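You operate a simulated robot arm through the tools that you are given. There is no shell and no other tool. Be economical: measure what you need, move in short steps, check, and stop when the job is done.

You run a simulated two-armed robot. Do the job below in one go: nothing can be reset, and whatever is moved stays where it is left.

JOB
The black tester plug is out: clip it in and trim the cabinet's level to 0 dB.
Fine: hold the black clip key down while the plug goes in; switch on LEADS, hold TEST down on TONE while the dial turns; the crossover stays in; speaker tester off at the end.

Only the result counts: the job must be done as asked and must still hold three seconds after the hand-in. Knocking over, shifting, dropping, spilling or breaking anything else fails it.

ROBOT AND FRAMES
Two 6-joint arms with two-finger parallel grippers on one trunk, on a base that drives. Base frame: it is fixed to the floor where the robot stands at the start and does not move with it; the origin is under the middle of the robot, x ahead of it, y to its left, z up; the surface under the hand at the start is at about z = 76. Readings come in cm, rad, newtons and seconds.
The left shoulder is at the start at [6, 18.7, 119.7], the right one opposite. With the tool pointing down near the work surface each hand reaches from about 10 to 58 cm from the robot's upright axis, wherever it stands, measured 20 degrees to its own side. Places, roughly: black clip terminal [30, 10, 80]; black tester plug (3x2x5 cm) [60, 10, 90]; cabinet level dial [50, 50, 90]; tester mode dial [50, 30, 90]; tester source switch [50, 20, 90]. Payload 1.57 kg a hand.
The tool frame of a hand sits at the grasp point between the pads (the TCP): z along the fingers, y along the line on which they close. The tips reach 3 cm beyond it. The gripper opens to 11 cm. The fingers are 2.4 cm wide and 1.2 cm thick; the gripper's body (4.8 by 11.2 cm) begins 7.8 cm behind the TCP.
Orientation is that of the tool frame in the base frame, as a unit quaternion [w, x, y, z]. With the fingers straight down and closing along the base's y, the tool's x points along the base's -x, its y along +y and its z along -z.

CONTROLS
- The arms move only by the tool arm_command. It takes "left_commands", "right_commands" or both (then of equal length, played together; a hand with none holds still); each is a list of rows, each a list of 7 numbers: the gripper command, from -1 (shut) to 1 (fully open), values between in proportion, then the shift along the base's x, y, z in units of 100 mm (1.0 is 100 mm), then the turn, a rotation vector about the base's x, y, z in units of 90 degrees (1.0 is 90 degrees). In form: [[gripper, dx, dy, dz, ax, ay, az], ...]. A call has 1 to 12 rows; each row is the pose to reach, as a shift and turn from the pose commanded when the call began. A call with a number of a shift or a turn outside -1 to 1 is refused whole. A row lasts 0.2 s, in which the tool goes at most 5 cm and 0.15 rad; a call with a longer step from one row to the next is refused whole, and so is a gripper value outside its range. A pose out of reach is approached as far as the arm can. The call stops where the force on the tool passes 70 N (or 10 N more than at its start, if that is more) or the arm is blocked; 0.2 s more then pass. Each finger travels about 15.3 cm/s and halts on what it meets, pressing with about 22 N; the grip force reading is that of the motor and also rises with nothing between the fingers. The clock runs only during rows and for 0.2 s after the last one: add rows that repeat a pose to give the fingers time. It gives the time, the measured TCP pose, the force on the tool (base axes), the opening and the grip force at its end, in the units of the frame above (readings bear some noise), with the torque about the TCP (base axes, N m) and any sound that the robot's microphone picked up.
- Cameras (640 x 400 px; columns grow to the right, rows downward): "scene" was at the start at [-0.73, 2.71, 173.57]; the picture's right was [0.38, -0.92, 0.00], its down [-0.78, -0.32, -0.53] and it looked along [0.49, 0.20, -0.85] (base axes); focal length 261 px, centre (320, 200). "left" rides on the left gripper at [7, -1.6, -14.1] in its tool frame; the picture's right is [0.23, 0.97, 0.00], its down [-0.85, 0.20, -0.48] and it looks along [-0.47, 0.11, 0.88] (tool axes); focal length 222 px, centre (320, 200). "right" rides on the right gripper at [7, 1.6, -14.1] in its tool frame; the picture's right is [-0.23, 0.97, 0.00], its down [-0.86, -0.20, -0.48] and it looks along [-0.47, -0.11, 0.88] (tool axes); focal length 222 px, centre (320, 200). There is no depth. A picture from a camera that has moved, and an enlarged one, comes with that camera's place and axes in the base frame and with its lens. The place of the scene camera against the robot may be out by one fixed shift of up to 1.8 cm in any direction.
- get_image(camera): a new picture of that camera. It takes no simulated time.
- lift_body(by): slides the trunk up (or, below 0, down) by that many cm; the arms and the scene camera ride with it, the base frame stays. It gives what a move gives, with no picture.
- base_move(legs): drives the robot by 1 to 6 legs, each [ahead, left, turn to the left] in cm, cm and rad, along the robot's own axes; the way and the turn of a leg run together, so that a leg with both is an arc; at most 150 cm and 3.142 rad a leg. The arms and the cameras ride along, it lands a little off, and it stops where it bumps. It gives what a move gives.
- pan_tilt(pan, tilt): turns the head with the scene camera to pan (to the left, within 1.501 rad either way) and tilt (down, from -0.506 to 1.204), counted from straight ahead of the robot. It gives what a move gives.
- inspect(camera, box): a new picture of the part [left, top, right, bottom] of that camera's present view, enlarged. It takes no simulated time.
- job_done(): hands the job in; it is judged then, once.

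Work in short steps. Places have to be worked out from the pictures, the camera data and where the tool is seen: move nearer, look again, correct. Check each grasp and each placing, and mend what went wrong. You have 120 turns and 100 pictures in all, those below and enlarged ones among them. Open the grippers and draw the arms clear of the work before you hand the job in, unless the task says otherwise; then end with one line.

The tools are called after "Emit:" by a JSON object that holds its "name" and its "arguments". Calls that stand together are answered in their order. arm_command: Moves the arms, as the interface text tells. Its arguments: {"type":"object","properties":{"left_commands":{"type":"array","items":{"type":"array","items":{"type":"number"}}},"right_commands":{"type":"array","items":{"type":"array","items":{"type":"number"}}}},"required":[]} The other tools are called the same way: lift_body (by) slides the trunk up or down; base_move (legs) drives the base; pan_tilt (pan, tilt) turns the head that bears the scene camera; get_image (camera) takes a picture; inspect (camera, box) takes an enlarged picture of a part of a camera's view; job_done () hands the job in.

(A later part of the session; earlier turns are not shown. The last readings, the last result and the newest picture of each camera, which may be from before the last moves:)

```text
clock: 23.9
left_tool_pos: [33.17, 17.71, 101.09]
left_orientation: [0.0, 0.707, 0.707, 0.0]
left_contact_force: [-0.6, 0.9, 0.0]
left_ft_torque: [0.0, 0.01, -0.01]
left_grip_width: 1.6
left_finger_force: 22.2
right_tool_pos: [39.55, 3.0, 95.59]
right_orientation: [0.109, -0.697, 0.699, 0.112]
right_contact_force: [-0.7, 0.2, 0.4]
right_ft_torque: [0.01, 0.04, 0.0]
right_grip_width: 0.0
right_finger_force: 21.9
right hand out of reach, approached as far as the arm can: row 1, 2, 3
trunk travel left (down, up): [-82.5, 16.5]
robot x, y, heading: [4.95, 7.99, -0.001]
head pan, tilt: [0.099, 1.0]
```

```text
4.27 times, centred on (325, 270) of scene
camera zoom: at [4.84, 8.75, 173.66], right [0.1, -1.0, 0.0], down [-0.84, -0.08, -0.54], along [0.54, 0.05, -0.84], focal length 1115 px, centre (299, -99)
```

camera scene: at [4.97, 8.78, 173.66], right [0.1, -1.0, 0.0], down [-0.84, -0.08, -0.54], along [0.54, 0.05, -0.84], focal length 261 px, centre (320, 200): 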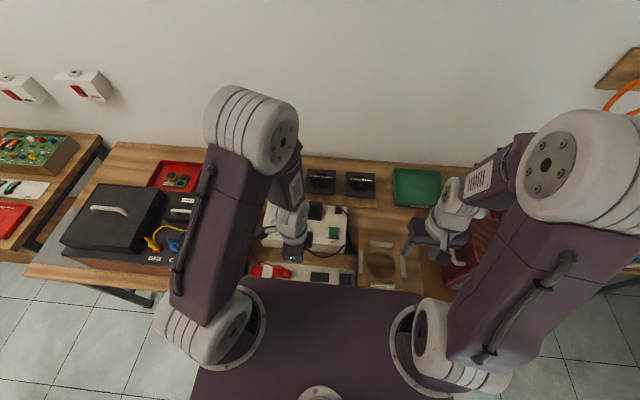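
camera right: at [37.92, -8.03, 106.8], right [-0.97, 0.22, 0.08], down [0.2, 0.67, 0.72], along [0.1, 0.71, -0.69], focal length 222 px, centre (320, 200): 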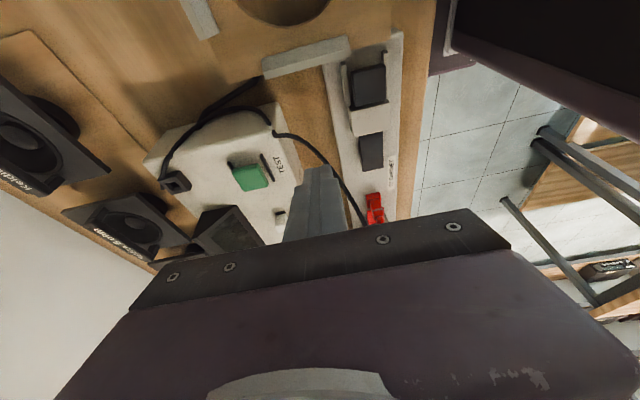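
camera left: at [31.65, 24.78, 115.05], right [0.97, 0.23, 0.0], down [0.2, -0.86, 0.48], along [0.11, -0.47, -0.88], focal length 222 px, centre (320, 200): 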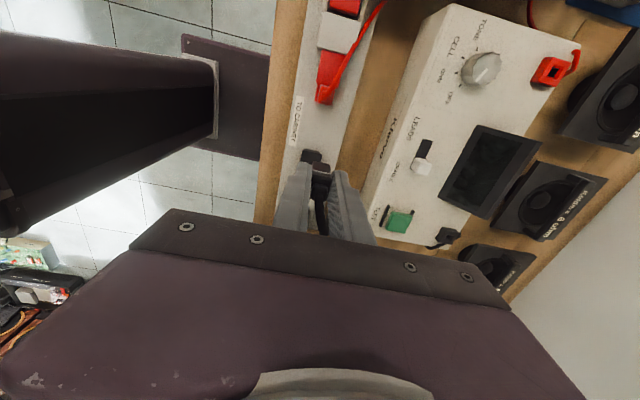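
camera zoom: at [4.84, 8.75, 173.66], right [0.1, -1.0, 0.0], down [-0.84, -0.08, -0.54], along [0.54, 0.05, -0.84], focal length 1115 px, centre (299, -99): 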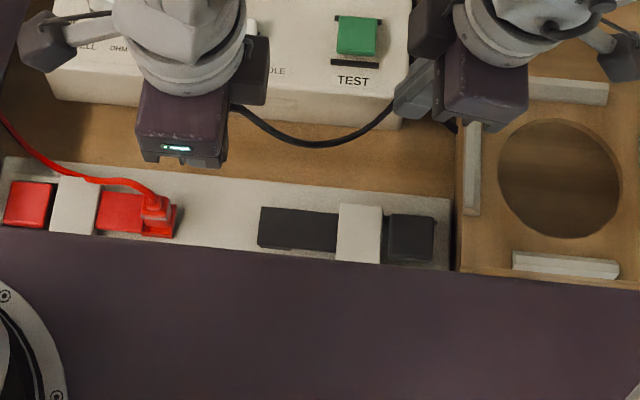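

The tilted right hand is too close to the trunk here. I back the base off 7 cm so both hands have room.

Emit:
{"name": "base_move", "arguments": {"legs": [[-7, 0, 0]]}}

Emit:
{"name": "arm_command", "arguments": {"right_commands": [[-1, 0, -0.05, 0, 0, 0, 0], [-1, 0, -0.1, 0, 0, 0, 0], [-1, 0, -0.1, 0, 0, 0, 0]]}}

```text
clock: 24.9
left_tool_pos: [26.83, 17.79, 100.85]
left_orientation: [-0.001, 0.707, 0.708, -0.001]
left_contact_force: [0.4, 0.0, -1.1]
left_ft_torque: [0.04, -0.01, -0.02]
left_grip_width: 1.58
left_finger_force: 21.8
right_tool_pos: [33.14, 3.05, 95.42]
right_orientation: [-0.107, 0.698, -0.698, -0.115]
right_contact_force: [-1.1, 0.4, 0.0]
right_ft_torque: [0.0, 0.03, -0.01]
right_grip_width: 0.02
right_finger_force: 21.0
trunk travel left (down, up): [-82.5, 16.5]
robot x, y, heading: [-1.78, 8.07, 0.005]
head pan, tilt: [0.099, 1.0]
```

```text
clock: 25.7
left_tool_pos: [26.16, 17.77, 101.02]
left_orientation: [0.0, 0.707, 0.707, 0.001]
left_contact_force: [0.1, 0.3, -0.6]
left_ft_torque: [0.01, -0.03, 0.0]
left_grip_width: 1.59
left_finger_force: 22.0
right_tool_pos: [32.64, 2.11, 95.74]
right_orientation: [-0.108, 0.699, -0.698, -0.113]
right_contact_force: [0.1, 0.6, -0.7]
right_ft_torque: [-0.02, -0.04, -0.04]
right_grip_width: 0.0
right_finger_force: 21.6
trunk travel left (down, up): [-82.5, 16.5]
robot x, y, heading: [-1.83, 8.16, -0.001]
head pan, tilt: [0.099, 1.0]
```

Both reachable now. Take a look at key and lever from the right camera.

Emit:
{"name": "arm_command", "arguments": {"left_commands": [[-1, 0.4, 0.1, 0, 0, 0, 0], [-1, 0.7, 0.2, 0, 0, 0, 0], [-1, 0.7, 0.2, 0, 0, 0, 0]], "right_commands": [[-1, 0.05, 0, -0.3, 0, 0, 0], [-1, 0.05, 0, -0.6, 0, 0, 0], [-1, 0.05, 0, -0.7, 0, 0, 0]]}}

Emit:
{"name": "get_image", "arguments": {"camera": "right"}}

Emit:
{"name": "inspect", "arguments": {"camera": "left", "box": [240, 70, 400, 200]}}

```text
clock: 26.5
left_tool_pos: [33.29, 19.79, 101.02]
left_orientation: [0.0, 0.707, 0.707, 0.0]
left_contact_force: [-0.7, 0.5, -0.6]
left_ft_torque: [-0.01, -0.03, 0.0]
left_grip_width: 1.61
left_finger_force: 21.7
right_tool_pos: [35.1, 2.47, 89.0]
right_orientation: [0.104, -0.699, 0.699, 0.114]
right_contact_force: [-0.5, -0.5, 0.5]
right_ft_torque: [0.01, 0.0, 0.01]
right_grip_width: 0.0
right_finger_force: 20.9
right hand out of reach, approached as far as the arm can: row 1, 2, 3
trunk travel left (down, up): [-82.5, 16.5]
robot x, y, heading: [-1.86, 7.82, 0.003]
head pan, tilt: [0.099, 1.0]
```

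```text
64 pictures are left
camera right: at [33.58, -8.62, 100.25], right [-0.97, 0.21, 0.08], down [0.21, 0.67, 0.71], along [0.1, 0.71, -0.69], focal length 222 px, centre (320, 200)
```

right: 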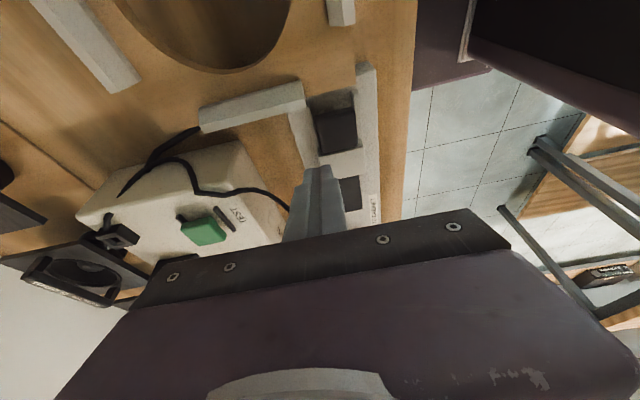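

```text
3.08 times, centred on (320, 135) of left
camera zoom: at [31.66, 26.77, 115.07], right [0.97, 0.23, 0.0], down [0.2, -0.85, 0.48], along [0.11, -0.47, -0.88], focal length 684 px, centre (320, 400)
```

zoom: 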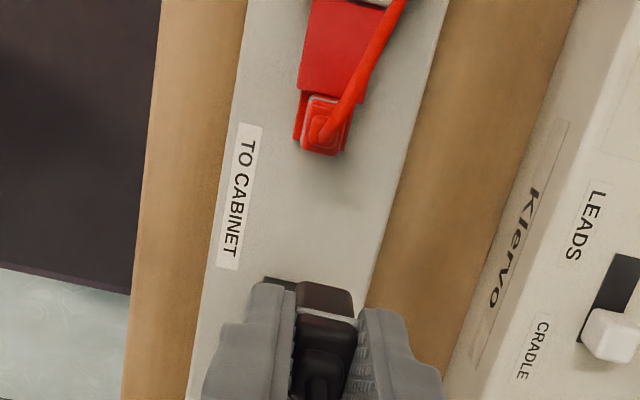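

Still limited at low height; back off another 7 cm.

Emit:
{"name": "base_move", "arguments": {"legs": [[-7, 0, 0]]}}

Emit:
{"name": "arm_command", "arguments": {"left_commands": [[-1, 0.4, 0, 0, 0, 0, 0], [-1, 0.65, 0, 0, 0, 0, 0], [-1, 0.65, 0, 0, 0, 0, 0]], "right_commands": [[-1, 0.3, -0.03, 0.05, 0, 0, 0], [-1, 0.5, -0.05, 0.1, 0, 0, 0], [-1, 0.5, -0.05, 0.1, 0, 0, 0]]}}

```text
clock: 27.5
left_tool_pos: [26.8, 19.93, 100.81]
left_orientation: [-0.002, 0.706, 0.708, -0.001]
left_contact_force: [-0.2, -0.7, -0.8]
left_ft_torque: [0.03, 0.03, -0.03]
left_grip_width: 1.62
left_finger_force: 22.1
right_tool_pos: [28.5, 2.45, 88.91]
right_orientation: [-0.103, 0.699, -0.698, -0.115]
right_contact_force: [0.8, -0.4, -0.5]
right_ft_torque: [-0.01, 0.02, -0.02]
right_grip_width: 0.0
right_finger_force: 21.8
trunk travel left (down, up): [-82.5, 16.5]
robot x, y, heading: [-8.77, 8.09, -0.001]
head pan, tilt: [0.099, 1.0]
```

```text
clock: 28.3
left_tool_pos: [32.72, 19.72, 101.15]
left_orientation: [0.0, 0.706, 0.708, 0.001]
left_contact_force: [-0.6, -0.7, -0.3]
left_ft_torque: [-0.03, -0.01, 0.01]
left_grip_width: 1.59
left_finger_force: 22.0
right_tool_pos: [32.85, 1.96, 90.14]
right_orientation: [0.105, -0.698, 0.699, 0.114]
right_contact_force: [-0.5, 0.3, -0.6]
right_ft_torque: [0.0, -0.04, -0.02]
right_grip_width: 0.0
right_finger_force: 21.1
trunk travel left (down, up): [-82.5, 16.5]
robot x, y, heading: [-8.62, 7.96, 0.005]
head pan, tilt: [0.099, 1.0]
```

Emit:
{"name": "inspect", "arguments": {"camera": "right", "box": [240, 60, 420, 240]}}

Emit:
{"name": "inspect", "arguments": {"camera": "scene", "box": [250, 160, 400, 260]}}

```text
2.22 times, centred on (330, 150) of right
camera zoom: at [31.38, -9.15, 101.35], right [-0.97, 0.21, 0.08], down [0.21, 0.67, 0.71], along [0.1, 0.71, -0.69], focal length 494 px, centre (298, 311)
```

zoom: 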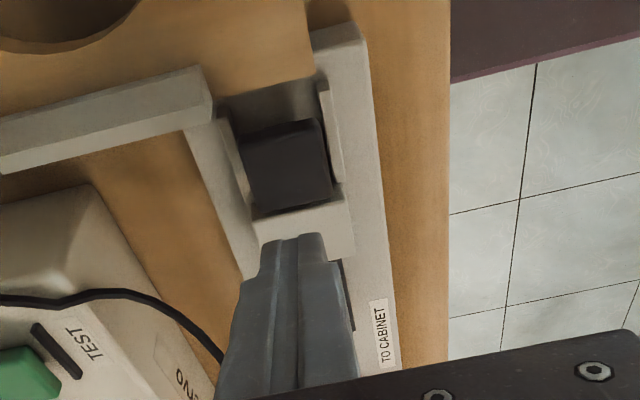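

```text
4.00 times, centred on (325, 210) of scene
camera zoom: at [-9.33, 8.8, 173.67], right [0.1, -0.99, 0.0], down [-0.84, -0.08, -0.54], along [0.54, 0.05, -0.84], focal length 1045 px, centre (300, 160)
```

zoom: 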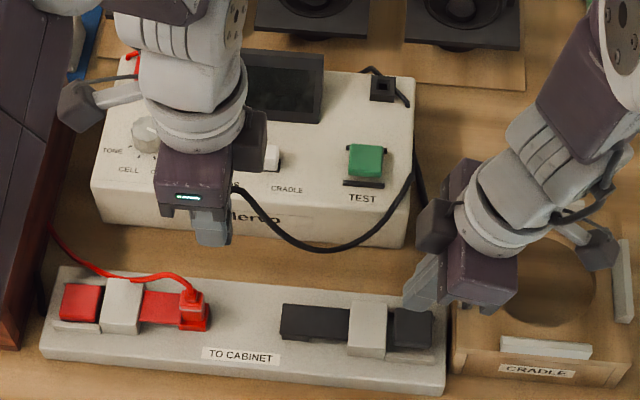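

Key top ≈[32.6, 2.4], spanning y≈0.9–4.1; right tip is aligned. Descend toward contact slowly.

Emit:
{"name": "arm_command", "arguments": {"right_commands": [[-1, 0, 0, -0.2, 0, 0, 0], [-1, 0, 0, -0.4, 0, 0, 0], [-1, 0, 0, -0.5, 0, 0, 0], [-1, 0, 0, -0.55, 0, 0, 0], [-1, 0, 0, -0.6, 0, 0, 0], [-1, 0, 0, -0.6, 0, 0, 0]]}}

Emit:
{"name": "inspect", "arguments": {"camera": "scene", "box": [280, 210, 380, 260]}}

```text
clock: 29.7
left_tool_pos: [32.91, 19.81, 100.99]
left_orientation: [0.0, 0.707, 0.707, 0.0]
left_contact_force: [-0.6, -0.6, -0.1]
left_ft_torque: [0.0, -0.02, 0.02]
left_grip_width: 1.61
left_finger_force: 21.6
right_tool_pos: [33.18, 1.85, 84.16]
right_orientation: [-0.104, 0.699, -0.698, -0.114]
right_contact_force: [-0.6, -1.6, 4.6]
right_ft_torque: [-0.03, 0.04, 0.03]
right_grip_width: 0.0
right_finger_force: 21.0
trunk travel left (down, up): [-82.5, 16.5]
robot x, y, heading: [-8.82, 8.18, -0.002]
head pan, tilt: [0.099, 1.0]
```

```text
6.40 times, centred on (330, 235) of scene
camera zoom: at [-8.92, 8.77, 173.66], right [0.1, -0.99, 0.0], down [-0.84, -0.08, -0.54], along [0.54, 0.05, -0.84], focal length 1672 px, centre (256, -24)
```

zoom: 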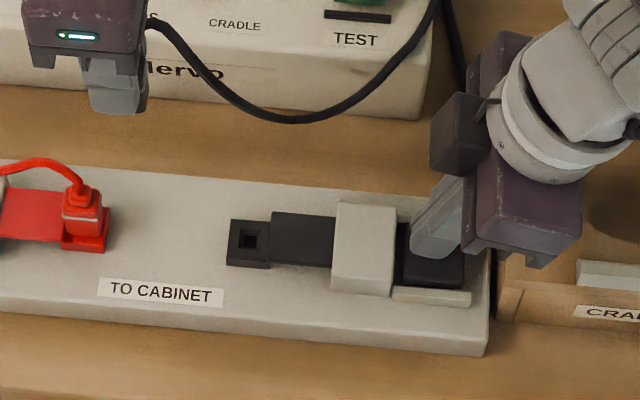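

Pressing the key draws the shutter back and bares the socket. Press a bit further.

Emit:
{"name": "arm_command", "arguments": {"right_commands": [[-1, 0, 0, -0.03, 0, 0, 0], [-1, 0, 0, -0.06, 0, 0, 0], [-1, 0, 0, -0.09, 0, 0, 0], [-1, 0, 0, -0.09, 0, 0, 0]]}}

Emit:
{"name": "inspect", "arguments": {"camera": "scene", "box": [280, 210, 380, 260]}}

Emit:
{"name": "inspect", "arguments": {"camera": "left", "box": [240, 70, 400, 200]}}

```text
clock: 30.7
left_tool_pos: [32.7, 19.66, 101.19]
left_orientation: [0.002, 0.706, 0.708, 0.001]
left_contact_force: [0.4, -0.7, -0.7]
left_ft_torque: [0.02, 0.01, -0.02]
left_grip_width: 1.58
left_finger_force: 22.3
right_tool_pos: [33.25, 1.96, 83.69]
right_orientation: [-0.107, 0.699, -0.698, -0.112]
right_contact_force: [6.6, -4.8, 49.4]
right_ft_torque: [-0.24, -0.16, 0.2]
right_grip_width: 0.0
right_finger_force: 21.4
trunk travel left (down, up): [-82.5, 16.5]
robot x, y, heading: [-8.93, 8.26, -0.0]
head pan, tilt: [0.099, 1.0]
```

```text
6.40 times, centred on (330, 235) of scene
camera zoom: at [-9.39, 8.78, 173.72], right [0.1, -0.99, 0.0], down [-0.84, -0.08, -0.54], along [0.54, 0.05, -0.84], focal length 1672 px, centre (256, -24)
```

zoom: 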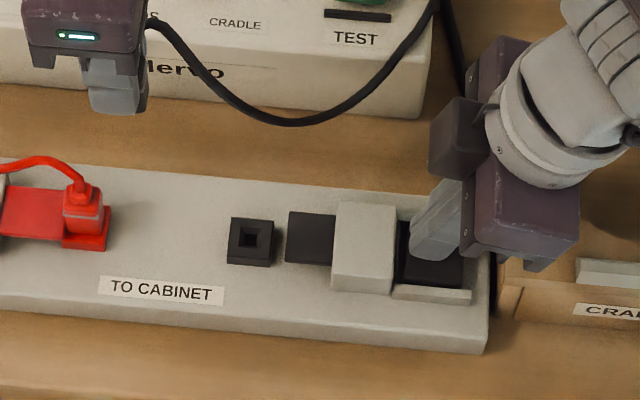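

```text
3.08 times, centred on (320, 135) of left
camera zoom: at [30.94, 26.78, 115.26], right [0.97, 0.23, 0.0], down [0.2, -0.85, 0.48], along [0.11, -0.47, -0.88], focal length 684 px, centre (320, 400)
```

zoom: 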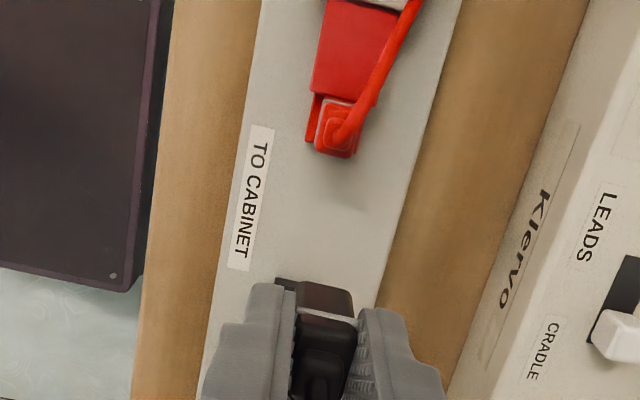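

Key bottomed out with the socket fully open. I ease the press slightly and shift the left hand +y to see the socket with its camera.

Emit:
{"name": "arm_command", "arguments": {"left_commands": [[-1, 0, 0.2, 0, 0, 0, 0], [-1, 0, 0.4, 0, 0, 0, 0], [-1, 0, 0.4, 0, 0, 0, 0]], "right_commands": [[-1, 0, 0, 0.02, 0, 0, 0], [-1, 0, 0, 0.02, 0, 0, 0], [-1, 0, 0, 0.02, 0, 0, 0]]}}

Emit:
{"name": "inspect", "arguments": {"camera": "left", "box": [250, 60, 390, 190]}}

Emit:
{"name": "inspect", "arguments": {"camera": "scene", "box": [280, 150, 380, 260]}}

```text
clock: 31.5
left_tool_pos: [32.66, 23.88, 101.01]
left_orientation: [0.002, 0.706, 0.708, 0.001]
left_contact_force: [0.5, -1.3, -0.2]
left_ft_torque: [0.03, 0.03, 0.0]
left_grip_width: 1.57
left_finger_force: 22.0
right_tool_pos: [33.3, 1.99, 83.45]
right_orientation: [-0.105, 0.699, -0.698, -0.113]
right_contact_force: [10.2, -1.0, 41.9]
right_ft_torque: [-0.11, -0.35, -0.07]
right_grip_width: 0.02
right_finger_force: 21.5
trunk travel left (down, up): [-82.5, 16.5]
robot x, y, heading: [-8.72, 7.97, 0.007]
head pan, tilt: [0.099, 1.0]
```

```text
3.08 times, centred on (320, 125) of left
camera zoom: at [31.04, 30.89, 115.06], right [0.97, 0.23, 0.0], down [0.2, -0.85, 0.48], along [0.11, -0.47, -0.88], focal length 684 px, centre (320, 431)
```

zoom: 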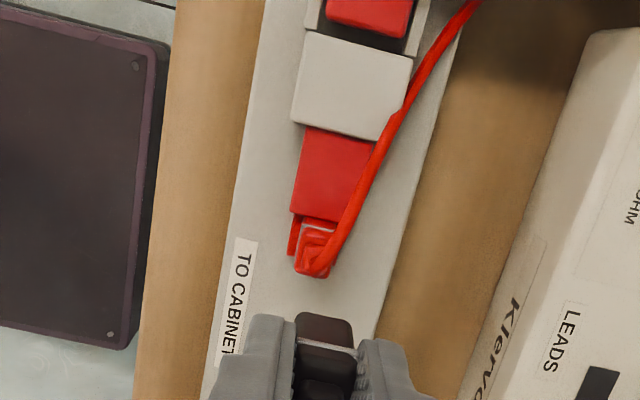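

```text
3.64 times, centred on (330, 205) of scene
camera zoom: at [-9.19, 8.83, 173.67], right [0.1, -0.99, 0.0], down [-0.84, -0.08, -0.54], along [0.54, 0.05, -0.84], focal length 950 px, centre (284, 182)
```

zoom: 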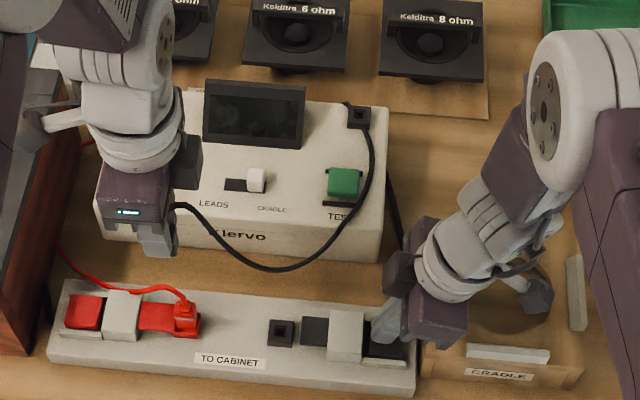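

Wrong way for the camera (image up is +y). Instead I'll use the scene camera: same-picture offset between the park socket (known from the pick) and the clip socket; enlarge both for precision.

Emit:
{"name": "inspect", "arguments": {"camera": "scene", "box": [305, 230, 335, 255]}}

Emit:
{"name": "inspect", "arguments": {"camera": "scene", "box": [330, 170, 365, 200]}}

```text
16.00 times, centred on (320, 242) of scene
camera zoom: at [-9.19, 8.83, 173.67], right [0.1, -0.99, 0.0], down [-0.84, -0.08, -0.54], along [0.54, 0.05, -0.84], focal length 4181 px, centre (320, -480)
```

zoom: 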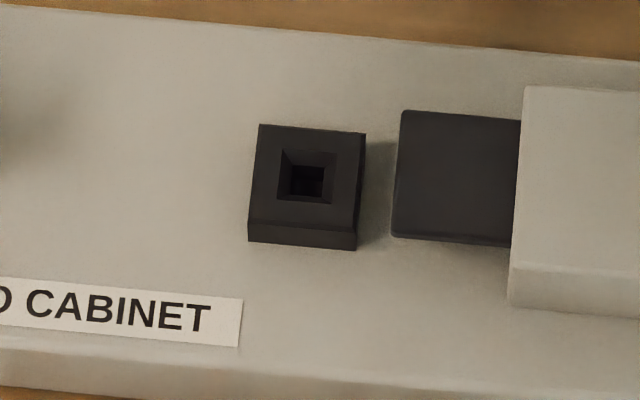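

```text
13.33 times, centred on (348, 185) of scene
camera zoom: at [-9.19, 8.83, 173.67], right [0.1, -0.99, 0.0], down [-0.84, -0.08, -0.54], along [0.54, 0.05, -0.84], focal length 3484 px, centre (-47, 400)
```

zoom: 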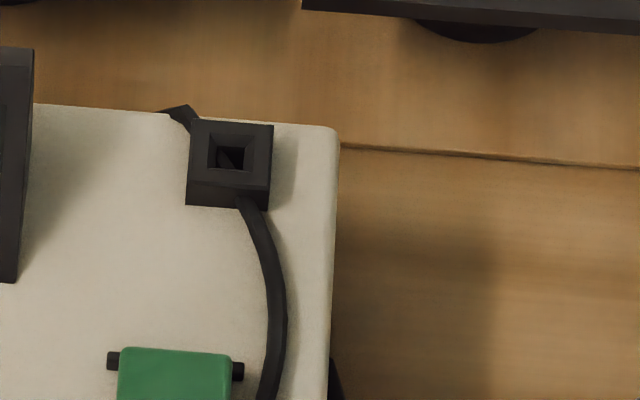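

Clip socket works out at ≈[32.9, 13.4, top 79.5]. Bring the plug above it at z≈91, then check.

Emit:
{"name": "arm_command", "arguments": {"left_commands": [[-1, 0, -0.3, 0, 0, 0, 0], [-1, 0.01, -0.6, -0.2, 0, 0, 0], [-1, 0.02, -0.9, -0.5, 0, 0, 0], [-1, 0.02, -1, -0.9, 0, 0, 0], [-1, 0.02, -1, -1, 0, 0, 0], [-1, 0.02, -1, -1, 0, 0, 0]]}}

Emit:
{"name": "inspect", "arguments": {"camera": "scene", "box": [290, 210, 350, 260]}}

Emit:
{"name": "inspect", "arguments": {"camera": "left", "box": [250, 80, 390, 210]}}

```text
clock: 32.9
left_tool_pos: [33.04, 13.97, 91.12]
left_orientation: [0.001, 0.706, 0.708, 0.0]
left_contact_force: [0.1, 0.1, 0.3]
left_ft_torque: [-0.05, 0.0, -0.02]
left_grip_width: 1.6
left_finger_force: 21.6
right_tool_pos: [33.13, 1.9, 83.62]
right_orientation: [-0.106, 0.699, -0.698, -0.113]
right_contact_force: [10.2, -0.3, 41.5]
right_ft_torque: [-0.09, -0.33, 0.09]
right_grip_width: 0.0
right_finger_force: 21.7
trunk travel left (down, up): [-82.5, 16.5]
robot x, y, heading: [-8.85, 7.78, 0.006]
head pan, tilt: [0.099, 1.0]
```

```text
8.00 times, centred on (320, 235) of scene
camera zoom: at [-9.19, 8.87, 173.67], right [0.1, -0.99, 0.0], down [-0.84, -0.08, -0.54], along [0.54, 0.05, -0.84], focal length 2090 px, centre (320, -80)
```

zoom: 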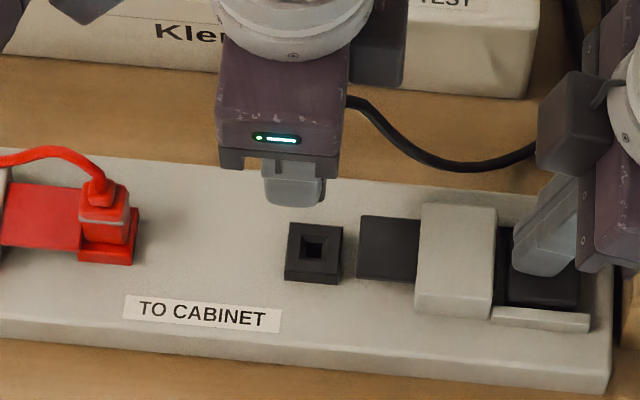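

```text
3.08 times, centred on (320, 145) of left
camera zoom: at [31.3, 20.93, 105.2], right [0.97, 0.23, 0.0], down [0.2, -0.85, 0.48], along [0.11, -0.47, -0.88], focal length 684 px, centre (320, 369)
```

zoom: 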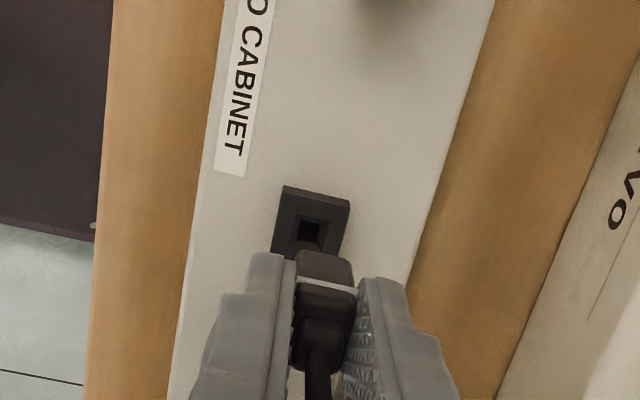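

Hole now reads ≈[32.87, 13.25] (mean of both cameras). Shift −0.7 in y, −0.1 in x, lower to z≈87 and check.

Emit:
{"name": "arm_command", "arguments": {"left_commands": [[-1, -0.015, -0.04, 0, 0, 0, 0], [-1, -0.015, -0.07, -0.2, 0, 0, 0], [-1, -0.015, -0.07, -0.4, 0, 0, 0], [-1, -0.015, -0.07, -0.4, 0, 0, 0]]}}

Emit:
{"name": "inspect", "arguments": {"camera": "scene", "box": [295, 215, 345, 260]}}

Emit:
{"name": "inspect", "arguments": {"camera": "left", "box": [270, 100, 370, 200]}}

```text
clock: 33.9
left_tool_pos: [32.92, 13.06, 87.02]
left_orientation: [0.002, 0.706, 0.708, 0.0]
left_contact_force: [0.4, -0.9, 0.0]
left_ft_torque: [0.03, 0.01, -0.04]
left_grip_width: 1.58
left_finger_force: 21.6
right_tool_pos: [33.3, 1.85, 83.54]
right_orientation: [-0.106, 0.699, -0.698, -0.113]
right_contact_force: [10.4, 0.2, 41.8]
right_ft_torque: [-0.1, -0.31, 0.01]
right_grip_width: 0.0
right_finger_force: 21.1
trunk travel left (down, up): [-82.5, 16.5]
robot x, y, heading: [-8.75, 7.85, -0.0]
head pan, tilt: [0.099, 1.0]
```

```text
8.89 times, centred on (320, 238) of scene
camera zoom: at [-9.2, 8.88, 173.67], right [0.1, -0.99, 0.0], down [-0.84, -0.08, -0.54], along [0.54, 0.05, -0.84], focal length 2323 px, centre (320, -133)
```

zoom: 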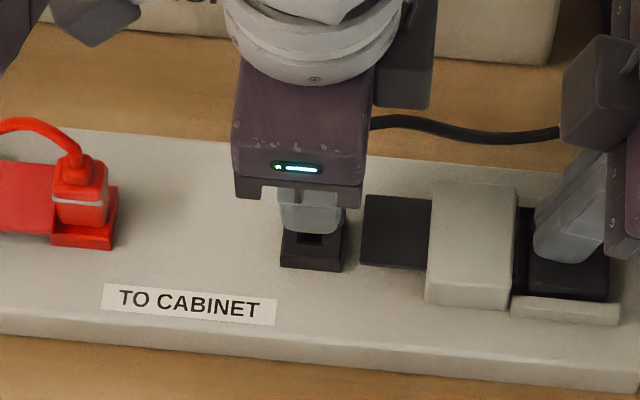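

```text
4.00 times, centred on (320, 150) of left
camera zoom: at [31.18, 20.11, 101.05], right [0.97, 0.23, 0.0], down [0.2, -0.85, 0.48], along [0.11, -0.47, -0.88], focal length 888 px, centre (320, 400)
```

zoom: 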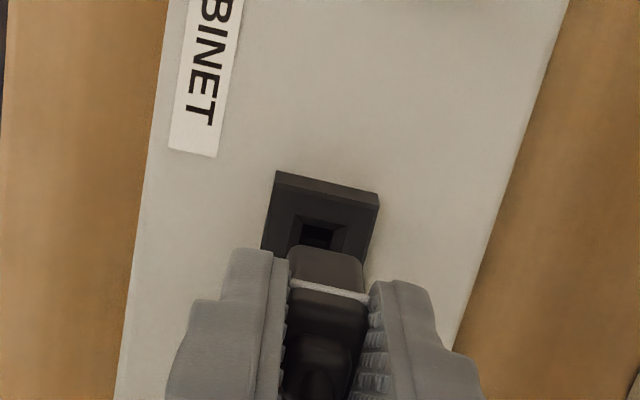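

Alignment is within ~0.15 cm: nudge x −0.12, y +0.1, then descend slowly, watching force.

Emit:
{"name": "arm_command", "arguments": {"left_commands": [[-1, -0.012, 0.01, -0.05, 0, 0, 0], [-1, -0.012, 0.01, -0.1, 0, 0, 0], [-1, -0.012, 0.01, -0.15, 0, 0, 0], [-1, -0.012, 0.01, -0.18, 0, 0, 0], [-1, -0.012, 0.01, -0.18, 0, 0, 0]]}}

Emit:
{"name": "inspect", "arguments": {"camera": "left", "box": [270, 100, 370, 200]}}

```text
clock: 35.1
left_tool_pos: [32.62, 13.23, 85.19]
left_orientation: [0.002, 0.706, 0.708, 0.0]
left_contact_force: [-0.7, 11.9, 1.7]
left_ft_torque: [0.62, 0.0, -0.01]
left_grip_width: 1.61
left_finger_force: 21.8
right_tool_pos: [33.2, 1.82, 83.51]
right_orientation: [-0.105, 0.7, -0.698, -0.113]
right_contact_force: [10.5, -7.9, 42.0]
right_ft_torque: [-0.34, -0.32, 0.03]
right_grip_width: 0.01
right_finger_force: 21.7
trunk travel left (down, up): [-82.5, 16.5]
robot x, y, heading: [-8.63, 7.94, 0.003]
head pan, tilt: [0.099, 1.0]
```

```text
4.00 times, centred on (320, 150) of left
camera zoom: at [31.03, 20.36, 99.27], right [0.97, 0.23, 0.0], down [0.2, -0.85, 0.48], along [0.11, -0.47, -0.88], focal length 888 px, centre (320, 400)
```

zoom: 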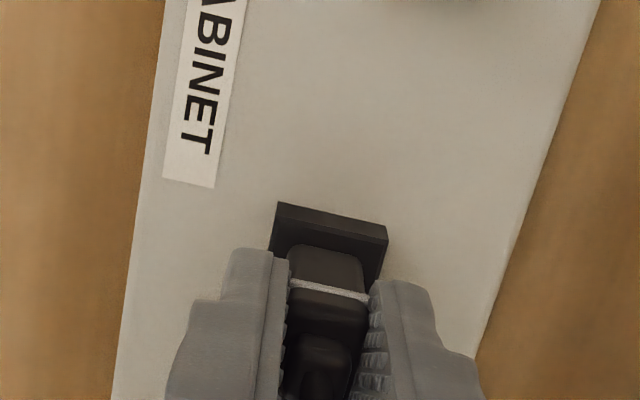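

Sideways force of ~12 N on the plug tip, mirrored on the key — the plug seems to touch the shutter. Look from the scene camera.

Emit:
{"name": "inspect", "arguments": {"camera": "scene", "box": [300, 220, 350, 258]}}

Emit:
{"name": "get_image", "arguments": {"camera": "right"}}

```text
10.53 times, centred on (325, 239) of scene
camera zoom: at [-9.23, 8.96, 173.67], right [0.1, -0.99, 0.0], down [-0.84, -0.09, -0.54], along [0.54, 0.05, -0.84], focal length 2751 px, centre (267, -210)
```

zoom: 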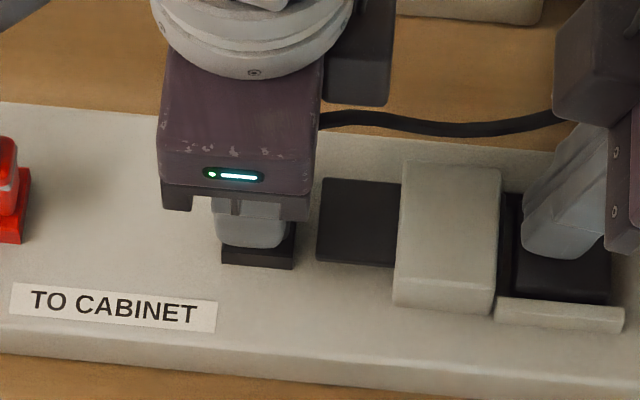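

```text
47 pictures are left
camera right: at [31.65, -9.04, 94.79], right [-0.97, 0.21, 0.08], down [0.2, 0.67, 0.71], along [0.1, 0.71, -0.7], focal length 222 px, centre (320, 200)
```

right: 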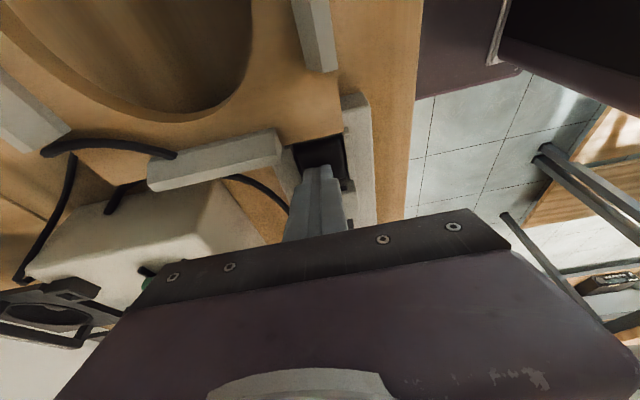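

The shutter is clear; the hole's −y wall is pushing the plug toward +y, matching the park-to-clip offset (target y≈13.45). I raise slightly, shift +0.3 in y, +0.1 in x, and go down again.

Emit:
{"name": "arm_command", "arguments": {"left_commands": [[-1, 0, 0, 0.05, 0, 0, 0], [-1, 0.01, 0.03, 0.05, 0, 0, 0], [-1, 0.01, 0.03, 0.0, 0, 0, 0], [-1, 0.01, 0.03, -0.03, 0, 0, 0], [-1, 0.01, 0.03, -0.03, 0, 0, 0]]}}

```text
clock: 36.3
left_tool_pos: [32.88, 13.49, 85.1]
left_orientation: [0.003, 0.707, 0.708, 0.001]
left_contact_force: [-5.8, -9.8, 15.8]
left_ft_torque: [-0.54, 0.34, -0.07]
left_grip_width: 1.61
left_finger_force: 22.1
right_tool_pos: [33.18, 1.81, 83.48]
right_orientation: [-0.107, 0.699, -0.698, -0.113]
right_contact_force: [13.8, 5.6, 30.8]
right_ft_torque: [0.17, -0.45, 0.05]
right_grip_width: 0.0
right_finger_force: 21.4
trunk travel left (down, up): [-82.5, 16.5]
robot x, y, heading: [-8.85, 8.21, 0.0]
head pan, tilt: [0.099, 1.0]
```

Now slightly past: forces flip to −y and −x. Settle in between and press down.

Emit:
{"name": "arm_command", "arguments": {"left_commands": [[-1, -0.011, -0.014, 0.02, 0, 0, 0], [-1, -0.011, -0.014, 0, 0, 0, 0], [-1, -0.011, -0.014, -0.03, 0, 0, 0], [-1, -0.011, -0.014, -0.05, 0, 0, 0], [-1, -0.011, -0.014, -0.05, 0, 0, 0]]}}

```text
clock: 37.5
left_tool_pos: [32.79, 13.46, 84.6]
left_orientation: [0.003, 0.707, 0.707, 0.002]
left_contact_force: [6.7, 3.6, 20.3]
left_ft_torque: [0.08, -0.25, 0.02]
left_grip_width: 1.63
left_finger_force: 21.8
right_tool_pos: [33.15, 1.92, 83.61]
right_orientation: [-0.105, 0.699, -0.698, -0.113]
right_contact_force: [9.4, -1.2, 38.3]
right_ft_torque: [-0.13, -0.34, 0.03]
right_grip_width: 0.01
right_finger_force: 21.9
trunk travel left (down, up): [-82.5, 16.5]
robot x, y, heading: [-8.74, 8.02, -0.002]
head pan, tilt: [0.099, 1.0]
```

It's entering (z 84.6). Trim x +0.06 and continue down.

Emit:
{"name": "arm_command", "arguments": {"left_commands": [[-1, 0.006, 0.002, 0, 0, 0, 0], [-1, 0.006, 0.002, -0.03, 0, 0, 0], [-1, 0.006, 0.002, -0.06, 0, 0, 0], [-1, 0.006, 0.002, -0.09, 0, 0, 0], [-1, 0.006, 0.002, -0.09, 0, 0, 0]]}}

Emit:
{"name": "inspect", "arguments": {"camera": "left", "box": [270, 100, 370, 200]}}

```text
clock: 38.7
left_tool_pos: [32.76, 13.4, 83.54]
left_orientation: [0.003, 0.706, 0.708, 0.001]
left_contact_force: [5.0, 0.4, 21.9]
left_ft_torque: [-0.08, -0.2, 0.03]
left_grip_width: 1.61
left_finger_force: 21.6
right_tool_pos: [33.17, 1.91, 83.56]
right_orientation: [-0.105, 0.7, -0.698, -0.114]
right_contact_force: [9.1, 0.8, 37.9]
right_ft_torque: [-0.11, -0.31, 0.01]
right_grip_width: 0.0
right_finger_force: 21.5
trunk travel left (down, up): [-82.5, 16.5]
robot x, y, heading: [-8.76, 8.03, -0.001]
head pan, tilt: [0.099, 1.0]
```

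```text
4.00 times, centred on (320, 150) of left
camera zoom: at [31.06, 20.43, 97.65], right [0.97, 0.23, 0.0], down [0.2, -0.85, 0.48], along [0.11, -0.47, -0.88], focal length 888 px, centre (320, 400)
```

zoom: 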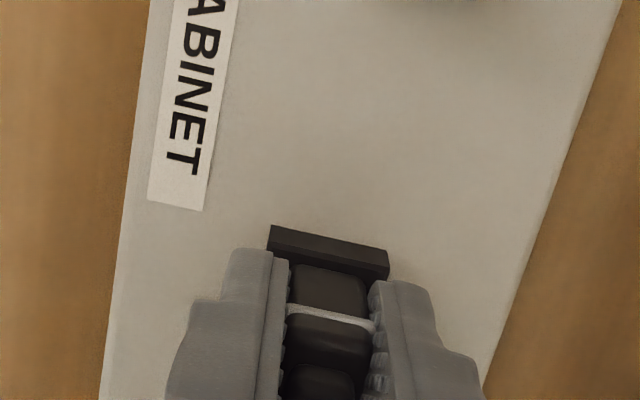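

The plug has slid up a little in the fingers; check how deep it sits.

Emit:
{"name": "inspect", "arguments": {"camera": "scene", "box": [290, 215, 350, 258]}}

Emit:
{"name": "inspect", "arguments": {"camera": "left", "box": [290, 140, 350, 200]}}

```text
9.30 times, centred on (320, 236) of scene
camera zoom: at [-9.32, 8.86, 173.68], right [0.1, -0.99, 0.0], down [-0.84, -0.08, -0.54], along [0.54, 0.05, -0.84], focal length 2431 px, centre (320, -140)
```

zoom: 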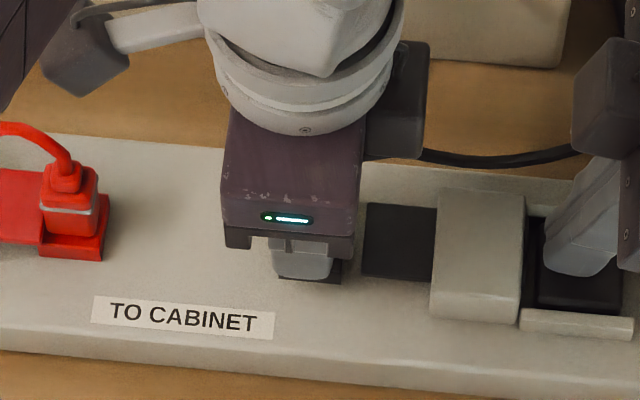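

```text
6.67 times, centred on (320, 170) of left
camera zoom: at [31.06, 20.43, 97.65], right [0.97, 0.23, 0.0], down [0.2, -0.85, 0.48], along [0.11, -0.47, -0.88], focal length 1481 px, centre (320, 400)
```

zoom: 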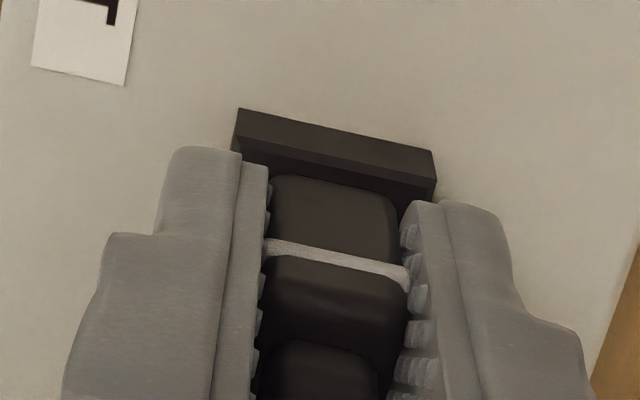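

The depth matches the parked plug's look — it is seated. Release the key (right hand straight up) while the left still holds the plug.

Emit:
{"name": "arm_command", "arguments": {"right_commands": [[-1, 0, 0, 0.1, 0, 0, 0], [-1, 0, 0, 0.3, 0, 0, 0], [-1, 0, -0.1, 0.6, 0, 0, 0], [-1, 0, -0.3, 0.9, 0, 0, 0], [-1, 0, -0.5, 1, 0, 0, 0], [-1, 0, -0.5, 1, 0, 0, 0]]}}

Emit:
{"name": "inspect", "arguments": {"camera": "scene", "box": [280, 205, 360, 258]}}

```text
clock: 40.1
left_tool_pos: [32.67, 13.35, 83.55]
left_orientation: [0.0, 0.707, 0.708, 0.001]
left_contact_force: [1.7, 3.4, 21.2]
left_ft_torque: [0.0, -0.04, -0.03]
left_grip_width: 1.59
left_finger_force: 22.2
right_tool_pos: [33.34, -2.88, 93.33]
right_orientation: [0.105, -0.698, 0.699, 0.115]
right_contact_force: [0.2, 0.5, -0.9]
right_ft_torque: [-0.02, 0.02, -0.04]
right_grip_width: 0.0
right_finger_force: 21.1
trunk travel left (down, up): [-82.5, 16.5]
robot x, y, heading: [-8.9, 8.06, 0.0]
head pan, tilt: [0.099, 1.0]
```

```text
7.55 times, centred on (320, 232) of scene
camera zoom: at [-9.13, 8.84, 173.66], right [0.1, -0.99, 0.0], down [-0.84, -0.08, -0.54], along [0.54, 0.05, -0.84], focal length 1972 px, centre (320, -38)
```

zoom: 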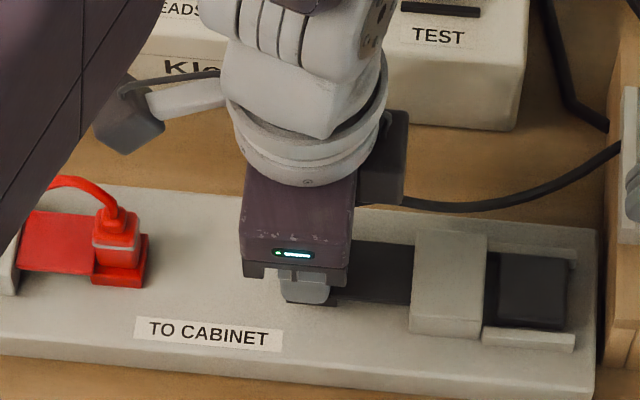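

The shutter has sprung to the plug. Open the left fingers and rise straight up.

Emit:
{"name": "arm_command", "arguments": {"left_commands": [[-0.6, 0, 0, 0, 0, 0, 0], [-0.3, 0, 0, 0, 0, 0, 0], [-0.2, 0, 0, 0.0, 0, 0, 0], [-0.2, 0, 0, 0.2, 0, 0, 0], [-0.2, 0, 0, 0.5, 0, 0, 0], [-0.2, 0, 0, 0.9, 0, 0, 0], [-0.2, 0, 0.1, 1, 0, 0, 0], [-0.2, 0, 0.1, 1, 0, 0, 0]]}}

Emit:
{"name": "inspect", "arguments": {"camera": "scene", "box": [270, 200, 370, 258]}}

```text
clock: 41.9
left_tool_pos: [32.66, 14.35, 93.34]
left_orientation: [0.0, 0.707, 0.707, 0.0]
left_contact_force: [0.1, -0.2, -0.1]
left_ft_torque: [-0.01, 0.03, 0.03]
left_grip_width: 4.41
left_finger_force: 0.1
right_tool_pos: [33.35, -3.05, 93.03]
right_orientation: [-0.105, 0.699, -0.698, -0.114]
right_contact_force: [-0.2, -0.5, -0.4]
right_ft_torque: [0.02, 0.02, 0.06]
right_grip_width: 0.01
right_finger_force: 20.9
trunk travel left (down, up): [-82.5, 16.5]
robot x, y, heading: [-8.5, 7.79, 0.001]
head pan, tilt: [0.099, 1.0]
```

```text
6.40 times, centred on (320, 229) of scene
camera zoom: at [-8.83, 8.77, 173.66], right [0.1, -0.99, 0.0], down [-0.84, -0.08, -0.54], along [0.54, 0.05, -0.84], focal length 1672 px, centre (320, 14)
```

zoom: 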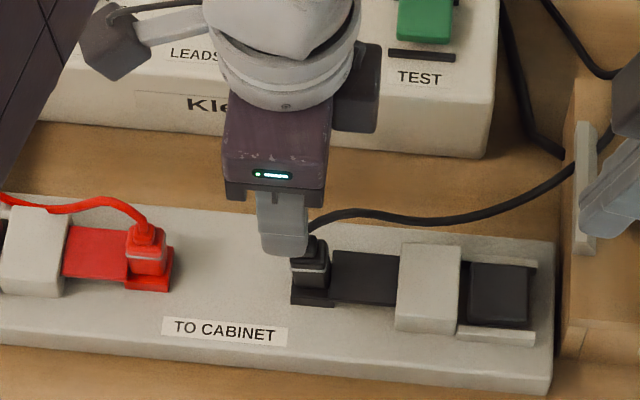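

The black plug is clipped like the red one, and the shutter rests on it. Now lift both hands, undo the right tilt and turn the left hand back.

Emit:
{"name": "arm_command", "arguments": {"right_commands": [[-1, 0, 0, 0.3, 0, 0, 0], [-1, 0, 0, 0.6, -0.05, 0, 0], [-1, 0, -0.1, 0.9, -0.1, 0, 0], [-1, 0, -0.2, 1, -0.15, 0, 0], [-1, 0, -0.3, 1, -0.2, 0, 0], [-1, 0, -0.3, 1, -0.2, 0, 0], [-1, 0, -0.3, 1, -0.2, 0, 0], [-1, 0, -0.3, 1, -0.2, 0, 0], [-1, 0, -0.3, 1, -0.2, 0, 0], [-1, 0, -0.3, 1, -0.2, 0, 0], [-1, 0, -0.3, 1, -0.2, 0, 0], [-1, 0, -0.3, 1, -0.2, 0, 0]], "left_commands": [[-0.2, 0, 0, 0.3, 0, 0, 0], [-0.2, 0, 0, 0.6, 0, 0, 0.09], [-0.2, 0, 0, 0.9, 0, 0, 0.18], [-0.2, 0, 0, 1, 0, 0, 0.27], [-0.2, 0, 0, 1, 0, 0, 0.36], [-0.2, 0, 0, 1, 0, 0, 0.45], [-0.2, 0, 0.1, 1, 0, 0, 0.54], [-0.2, 0, 0.2, 1, 0, 0, 0.63], [-0.2, 0, 0.3, 1, 0, 0, 0.72], [-0.2, 0, 0.4, 1, 0, 0, 0.81], [-0.2, 0, 0.5, 1, 0, 0, 0.9], [-0.2, 0, 0.5, 1, 0, 0, 0.995]]}}

Emit:
{"name": "base_move", "arguments": {"legs": [[0, 20, 0], [8, 0, 0]]}}

Emit:
{"name": "get_image", "arguments": {"camera": "left"}}

Emit:
{"name": "get_image", "arguments": {"camera": "scene"}}

```text
clock: 44.5
left_tool_pos: [32.96, 19.44, 103.43]
left_orientation: [0.0, 0.003, 1.0, 0.001]
left_contact_force: [0.2, 0.5, -0.2]
left_ft_torque: [-0.02, 0.01, -0.02]
left_grip_width: 4.41
left_finger_force: 0.1
right_tool_pos: [33.04, -6.06, 103.32]
right_orientation: [-0.006, -0.706, 0.708, 0.003]
right_contact_force: [0.5, 0.6, -0.4]
right_ft_torque: [0.01, 0.02, -0.01]
right_grip_width: 0.01
right_finger_force: 22.1
trunk travel left (down, up): [-82.5, 16.5]
robot x, y, heading: [-8.76, 7.78, 0.006]
head pan, tilt: [0.099, 1.0]
```

```text
clock: 46.8
left_tool_pos: [40.21, 39.35, 103.62]
left_orientation: [0.002, 0.001, 1.0, 0.001]
left_contact_force: [-0.4, 0.5, 0.8]
left_ft_torque: [0.03, -0.01, -0.01]
left_grip_width: 4.38
left_finger_force: 0.0
right_tool_pos: [40.59, 13.79, 103.49]
right_orientation: [0.004, 0.708, -0.706, -0.002]
right_contact_force: [0.6, -0.5, 0.1]
right_ft_torque: [0.0, -0.05, 0.01]
right_grip_width: 0.0
right_finger_force: 21.5
trunk travel left (down, up): [-82.5, 16.5]
robot x, y, heading: [-0.85, 27.91, 0.004]
head pan, tilt: [0.099, 1.0]
```

```text
41 pictures are left
camera left: at [33.34, 37.63, 117.7], right [-0.22, 0.97, 0.0], down [0.85, 0.2, 0.48], along [0.47, 0.11, -0.88], focal length 222 px, centre (320, 200)
```

left: 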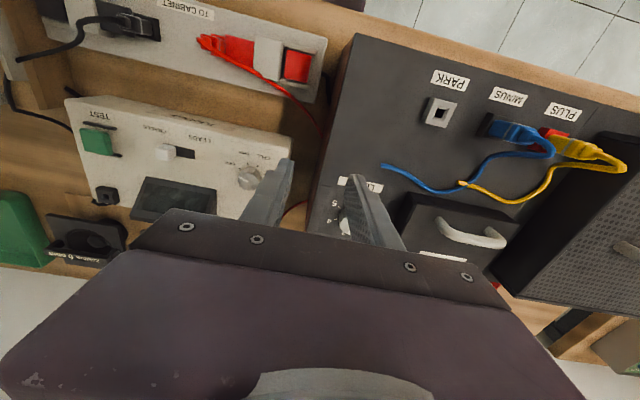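

```text
40 pictures are left
camera scene: at [-1.62, 28.5, 173.67], right [0.1, -0.99, 0.0], down [-0.84, -0.09, -0.54], along [0.54, 0.06, -0.84], focal length 261 px, centre (320, 200)
```

scene: 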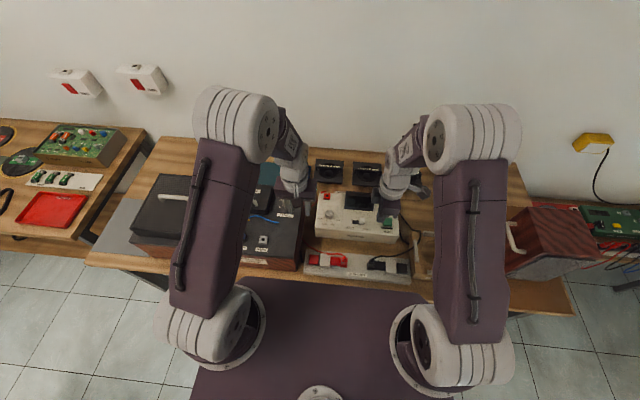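

Both hands are poised. Enlarge the tester in the scene view to pin down switch, dial and TEST.

Emit:
{"name": "inspect", "arguments": {"camera": "scene", "box": [300, 180, 420, 255]}}

Emit:
{"name": "inspect", "arguments": {"camera": "left", "box": [60, 90, 300, 230]}}

```text
5.33 times, centred on (360, 218) of scene
camera zoom: at [-1.62, 28.5, 173.67], right [0.1, -0.99, 0.0], down [-0.84, -0.09, -0.54], along [0.54, 0.06, -0.84], focal length 1394 px, centre (107, 107)
```

zoom: 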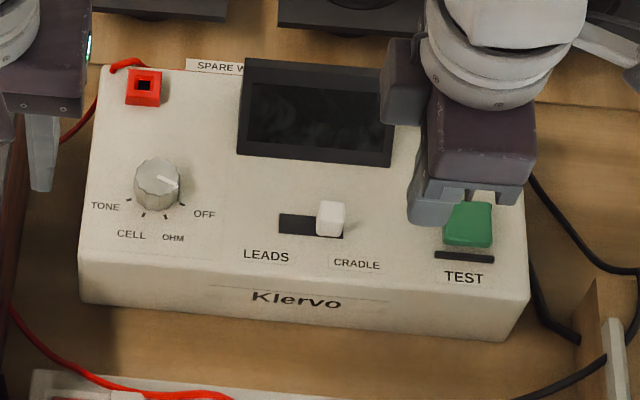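

```text
2.67 times, centred on (180, 160) of left
camera zoom: at [33.34, 37.63, 117.7], right [-0.22, 0.97, 0.0], down [0.85, 0.2, 0.48], along [0.47, 0.11, -0.88], focal length 592 px, centre (693, 307)
```

zoom: 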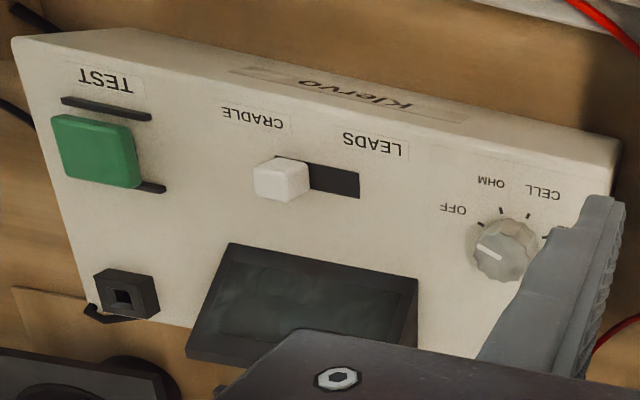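

Right hand goes to the −y side of the switch knob (≈[47.3, 17.8]) and down to just above the panel.

Emit:
{"name": "arm_command", "arguments": {"right_commands": [[-1, 0.3, 0.02, 0, 0, 0, 0], [-1, 0.6, 0.05, -0.2, 0, 0, 0], [-1, 0.68, 0.05, -0.6, 0, 0, 0], [-1, 0.68, 0.05, -1, 0, 0, 0], [-1, 0.68, 0.05, -1, 0, 0, 0]]}}

Emit:
{"name": "arm_command", "arguments": {"right_commands": [[-1, 0, 0, -0.3, 0, 0, 0], [-1, 0, 0, -0.45, 0, 0, 0], [-1, 0, 0, -0.55, 0, 0, 0], [-1, 0, 0, -0.55, 0, 0, 0]]}}

Emit:
{"name": "inspect", "arguments": {"camera": "scene", "box": [300, 180, 420, 255]}}

```text
clock: 48.0
left_tool_pos: [40.59, 39.26, 103.6]
left_orientation: [0.0, 0.002, 1.0, 0.0]
left_contact_force: [0.3, 0.7, 1.0]
left_ft_torque: [-0.01, 0.01, 0.03]
left_grip_width: 4.42
left_finger_force: 0.1
right_tool_pos: [47.56, 14.32, 93.21]
right_orientation: [0.006, 0.708, -0.707, -0.004]
right_contact_force: [-0.5, -0.2, -1.0]
right_ft_torque: [-0.03, 0.0, -0.01]
right_grip_width: 0.01
right_finger_force: 21.9
trunk travel left (down, up): [-82.5, 16.5]
robot x, y, heading: [-0.62, 27.48, -0.002]
head pan, tilt: [0.099, 1.0]
```

```text
clock: 49.0
left_tool_pos: [40.67, 39.27, 103.58]
left_orientation: [0.0, 0.001, 1.0, 0.001]
left_contact_force: [0.6, 0.6, 0.5]
left_ft_torque: [0.02, -0.01, 0.02]
left_grip_width: 4.41
left_finger_force: 0.0
right_tool_pos: [47.71, 14.31, 87.72]
right_orientation: [0.008, 0.708, -0.706, -0.005]
right_contact_force: [0.6, -0.2, 0.6]
right_ft_torque: [0.03, -0.01, 0.02]
right_grip_width: 0.01
right_finger_force: 21.3
trunk travel left (down, up): [-82.5, 16.5]
robot x, y, heading: [-0.68, 27.69, 0.002]
head pan, tilt: [0.099, 1.0]
```

```text
5.33 times, centred on (360, 218) of scene
camera zoom: at [-1.02, 28.52, 173.66], right [0.1, -0.99, 0.0], down [-0.84, -0.09, -0.54], along [0.54, 0.06, -0.84], focal length 1394 px, centre (107, 107)
```

zoom: 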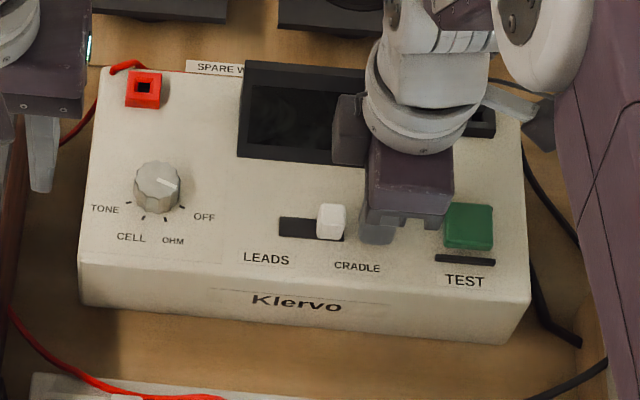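

Finger is ~1 cm right of the knob; travel ≈2.5 cm. Push toward LEADS in small steps.

Emit:
{"name": "arm_command", "arguments": {"right_commands": [[-1, 0, 0.08, 0, 0, 0, 0], [-1, 0, 0.14, 0, 0, 0, 0], [-1, 0, 0.2, 0, 0, 0, 0], [-1, 0, 0.26, 0, 0, 0, 0], [-1, 0, 0.31, 0, 0, 0, 0], [-1, 0, 0.35, 0, 0, 0, 0], [-1, 0, 0.35, 0, 0, 0, 0]]}}

Emit:
{"name": "inspect", "arguments": {"camera": "scene", "box": [300, 180, 420, 255]}}

```text
clock: 50.6
left_tool_pos: [40.71, 39.2, 103.48]
left_orientation: [0.0, 0.002, 1.0, 0.001]
left_contact_force: [1.1, -0.1, 0.4]
left_ft_torque: [0.01, 0.01, -0.02]
left_grip_width: 4.41
left_finger_force: 0.1
right_tool_pos: [47.69, 17.82, 87.74]
right_orientation: [0.006, 0.708, -0.706, -0.004]
right_contact_force: [-0.6, -1.3, 0.4]
right_ft_torque: [-0.06, 0.0, 0.0]
right_grip_width: 0.01
right_finger_force: 21.0
trunk travel left (down, up): [-82.5, 16.5]
robot x, y, heading: [-1.09, 27.92, 0.004]
head pan, tilt: [0.099, 1.0]
```

```text
5.33 times, centred on (360, 218) of scene
camera zoom: at [-1.04, 28.46, 173.66], right [0.1, -0.99, 0.0], down [-0.84, -0.09, -0.54], along [0.54, 0.06, -0.84], focal length 1394 px, centre (107, 107)
```

zoom: 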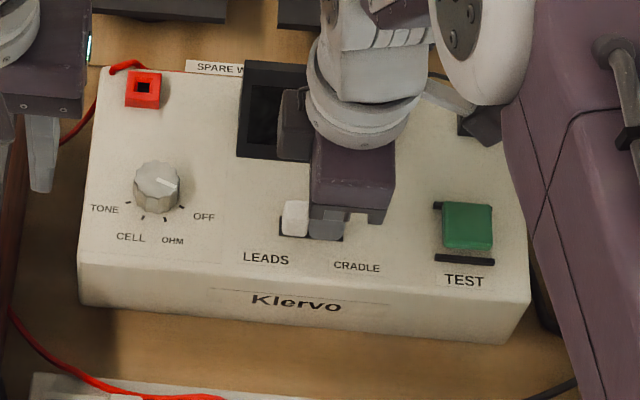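

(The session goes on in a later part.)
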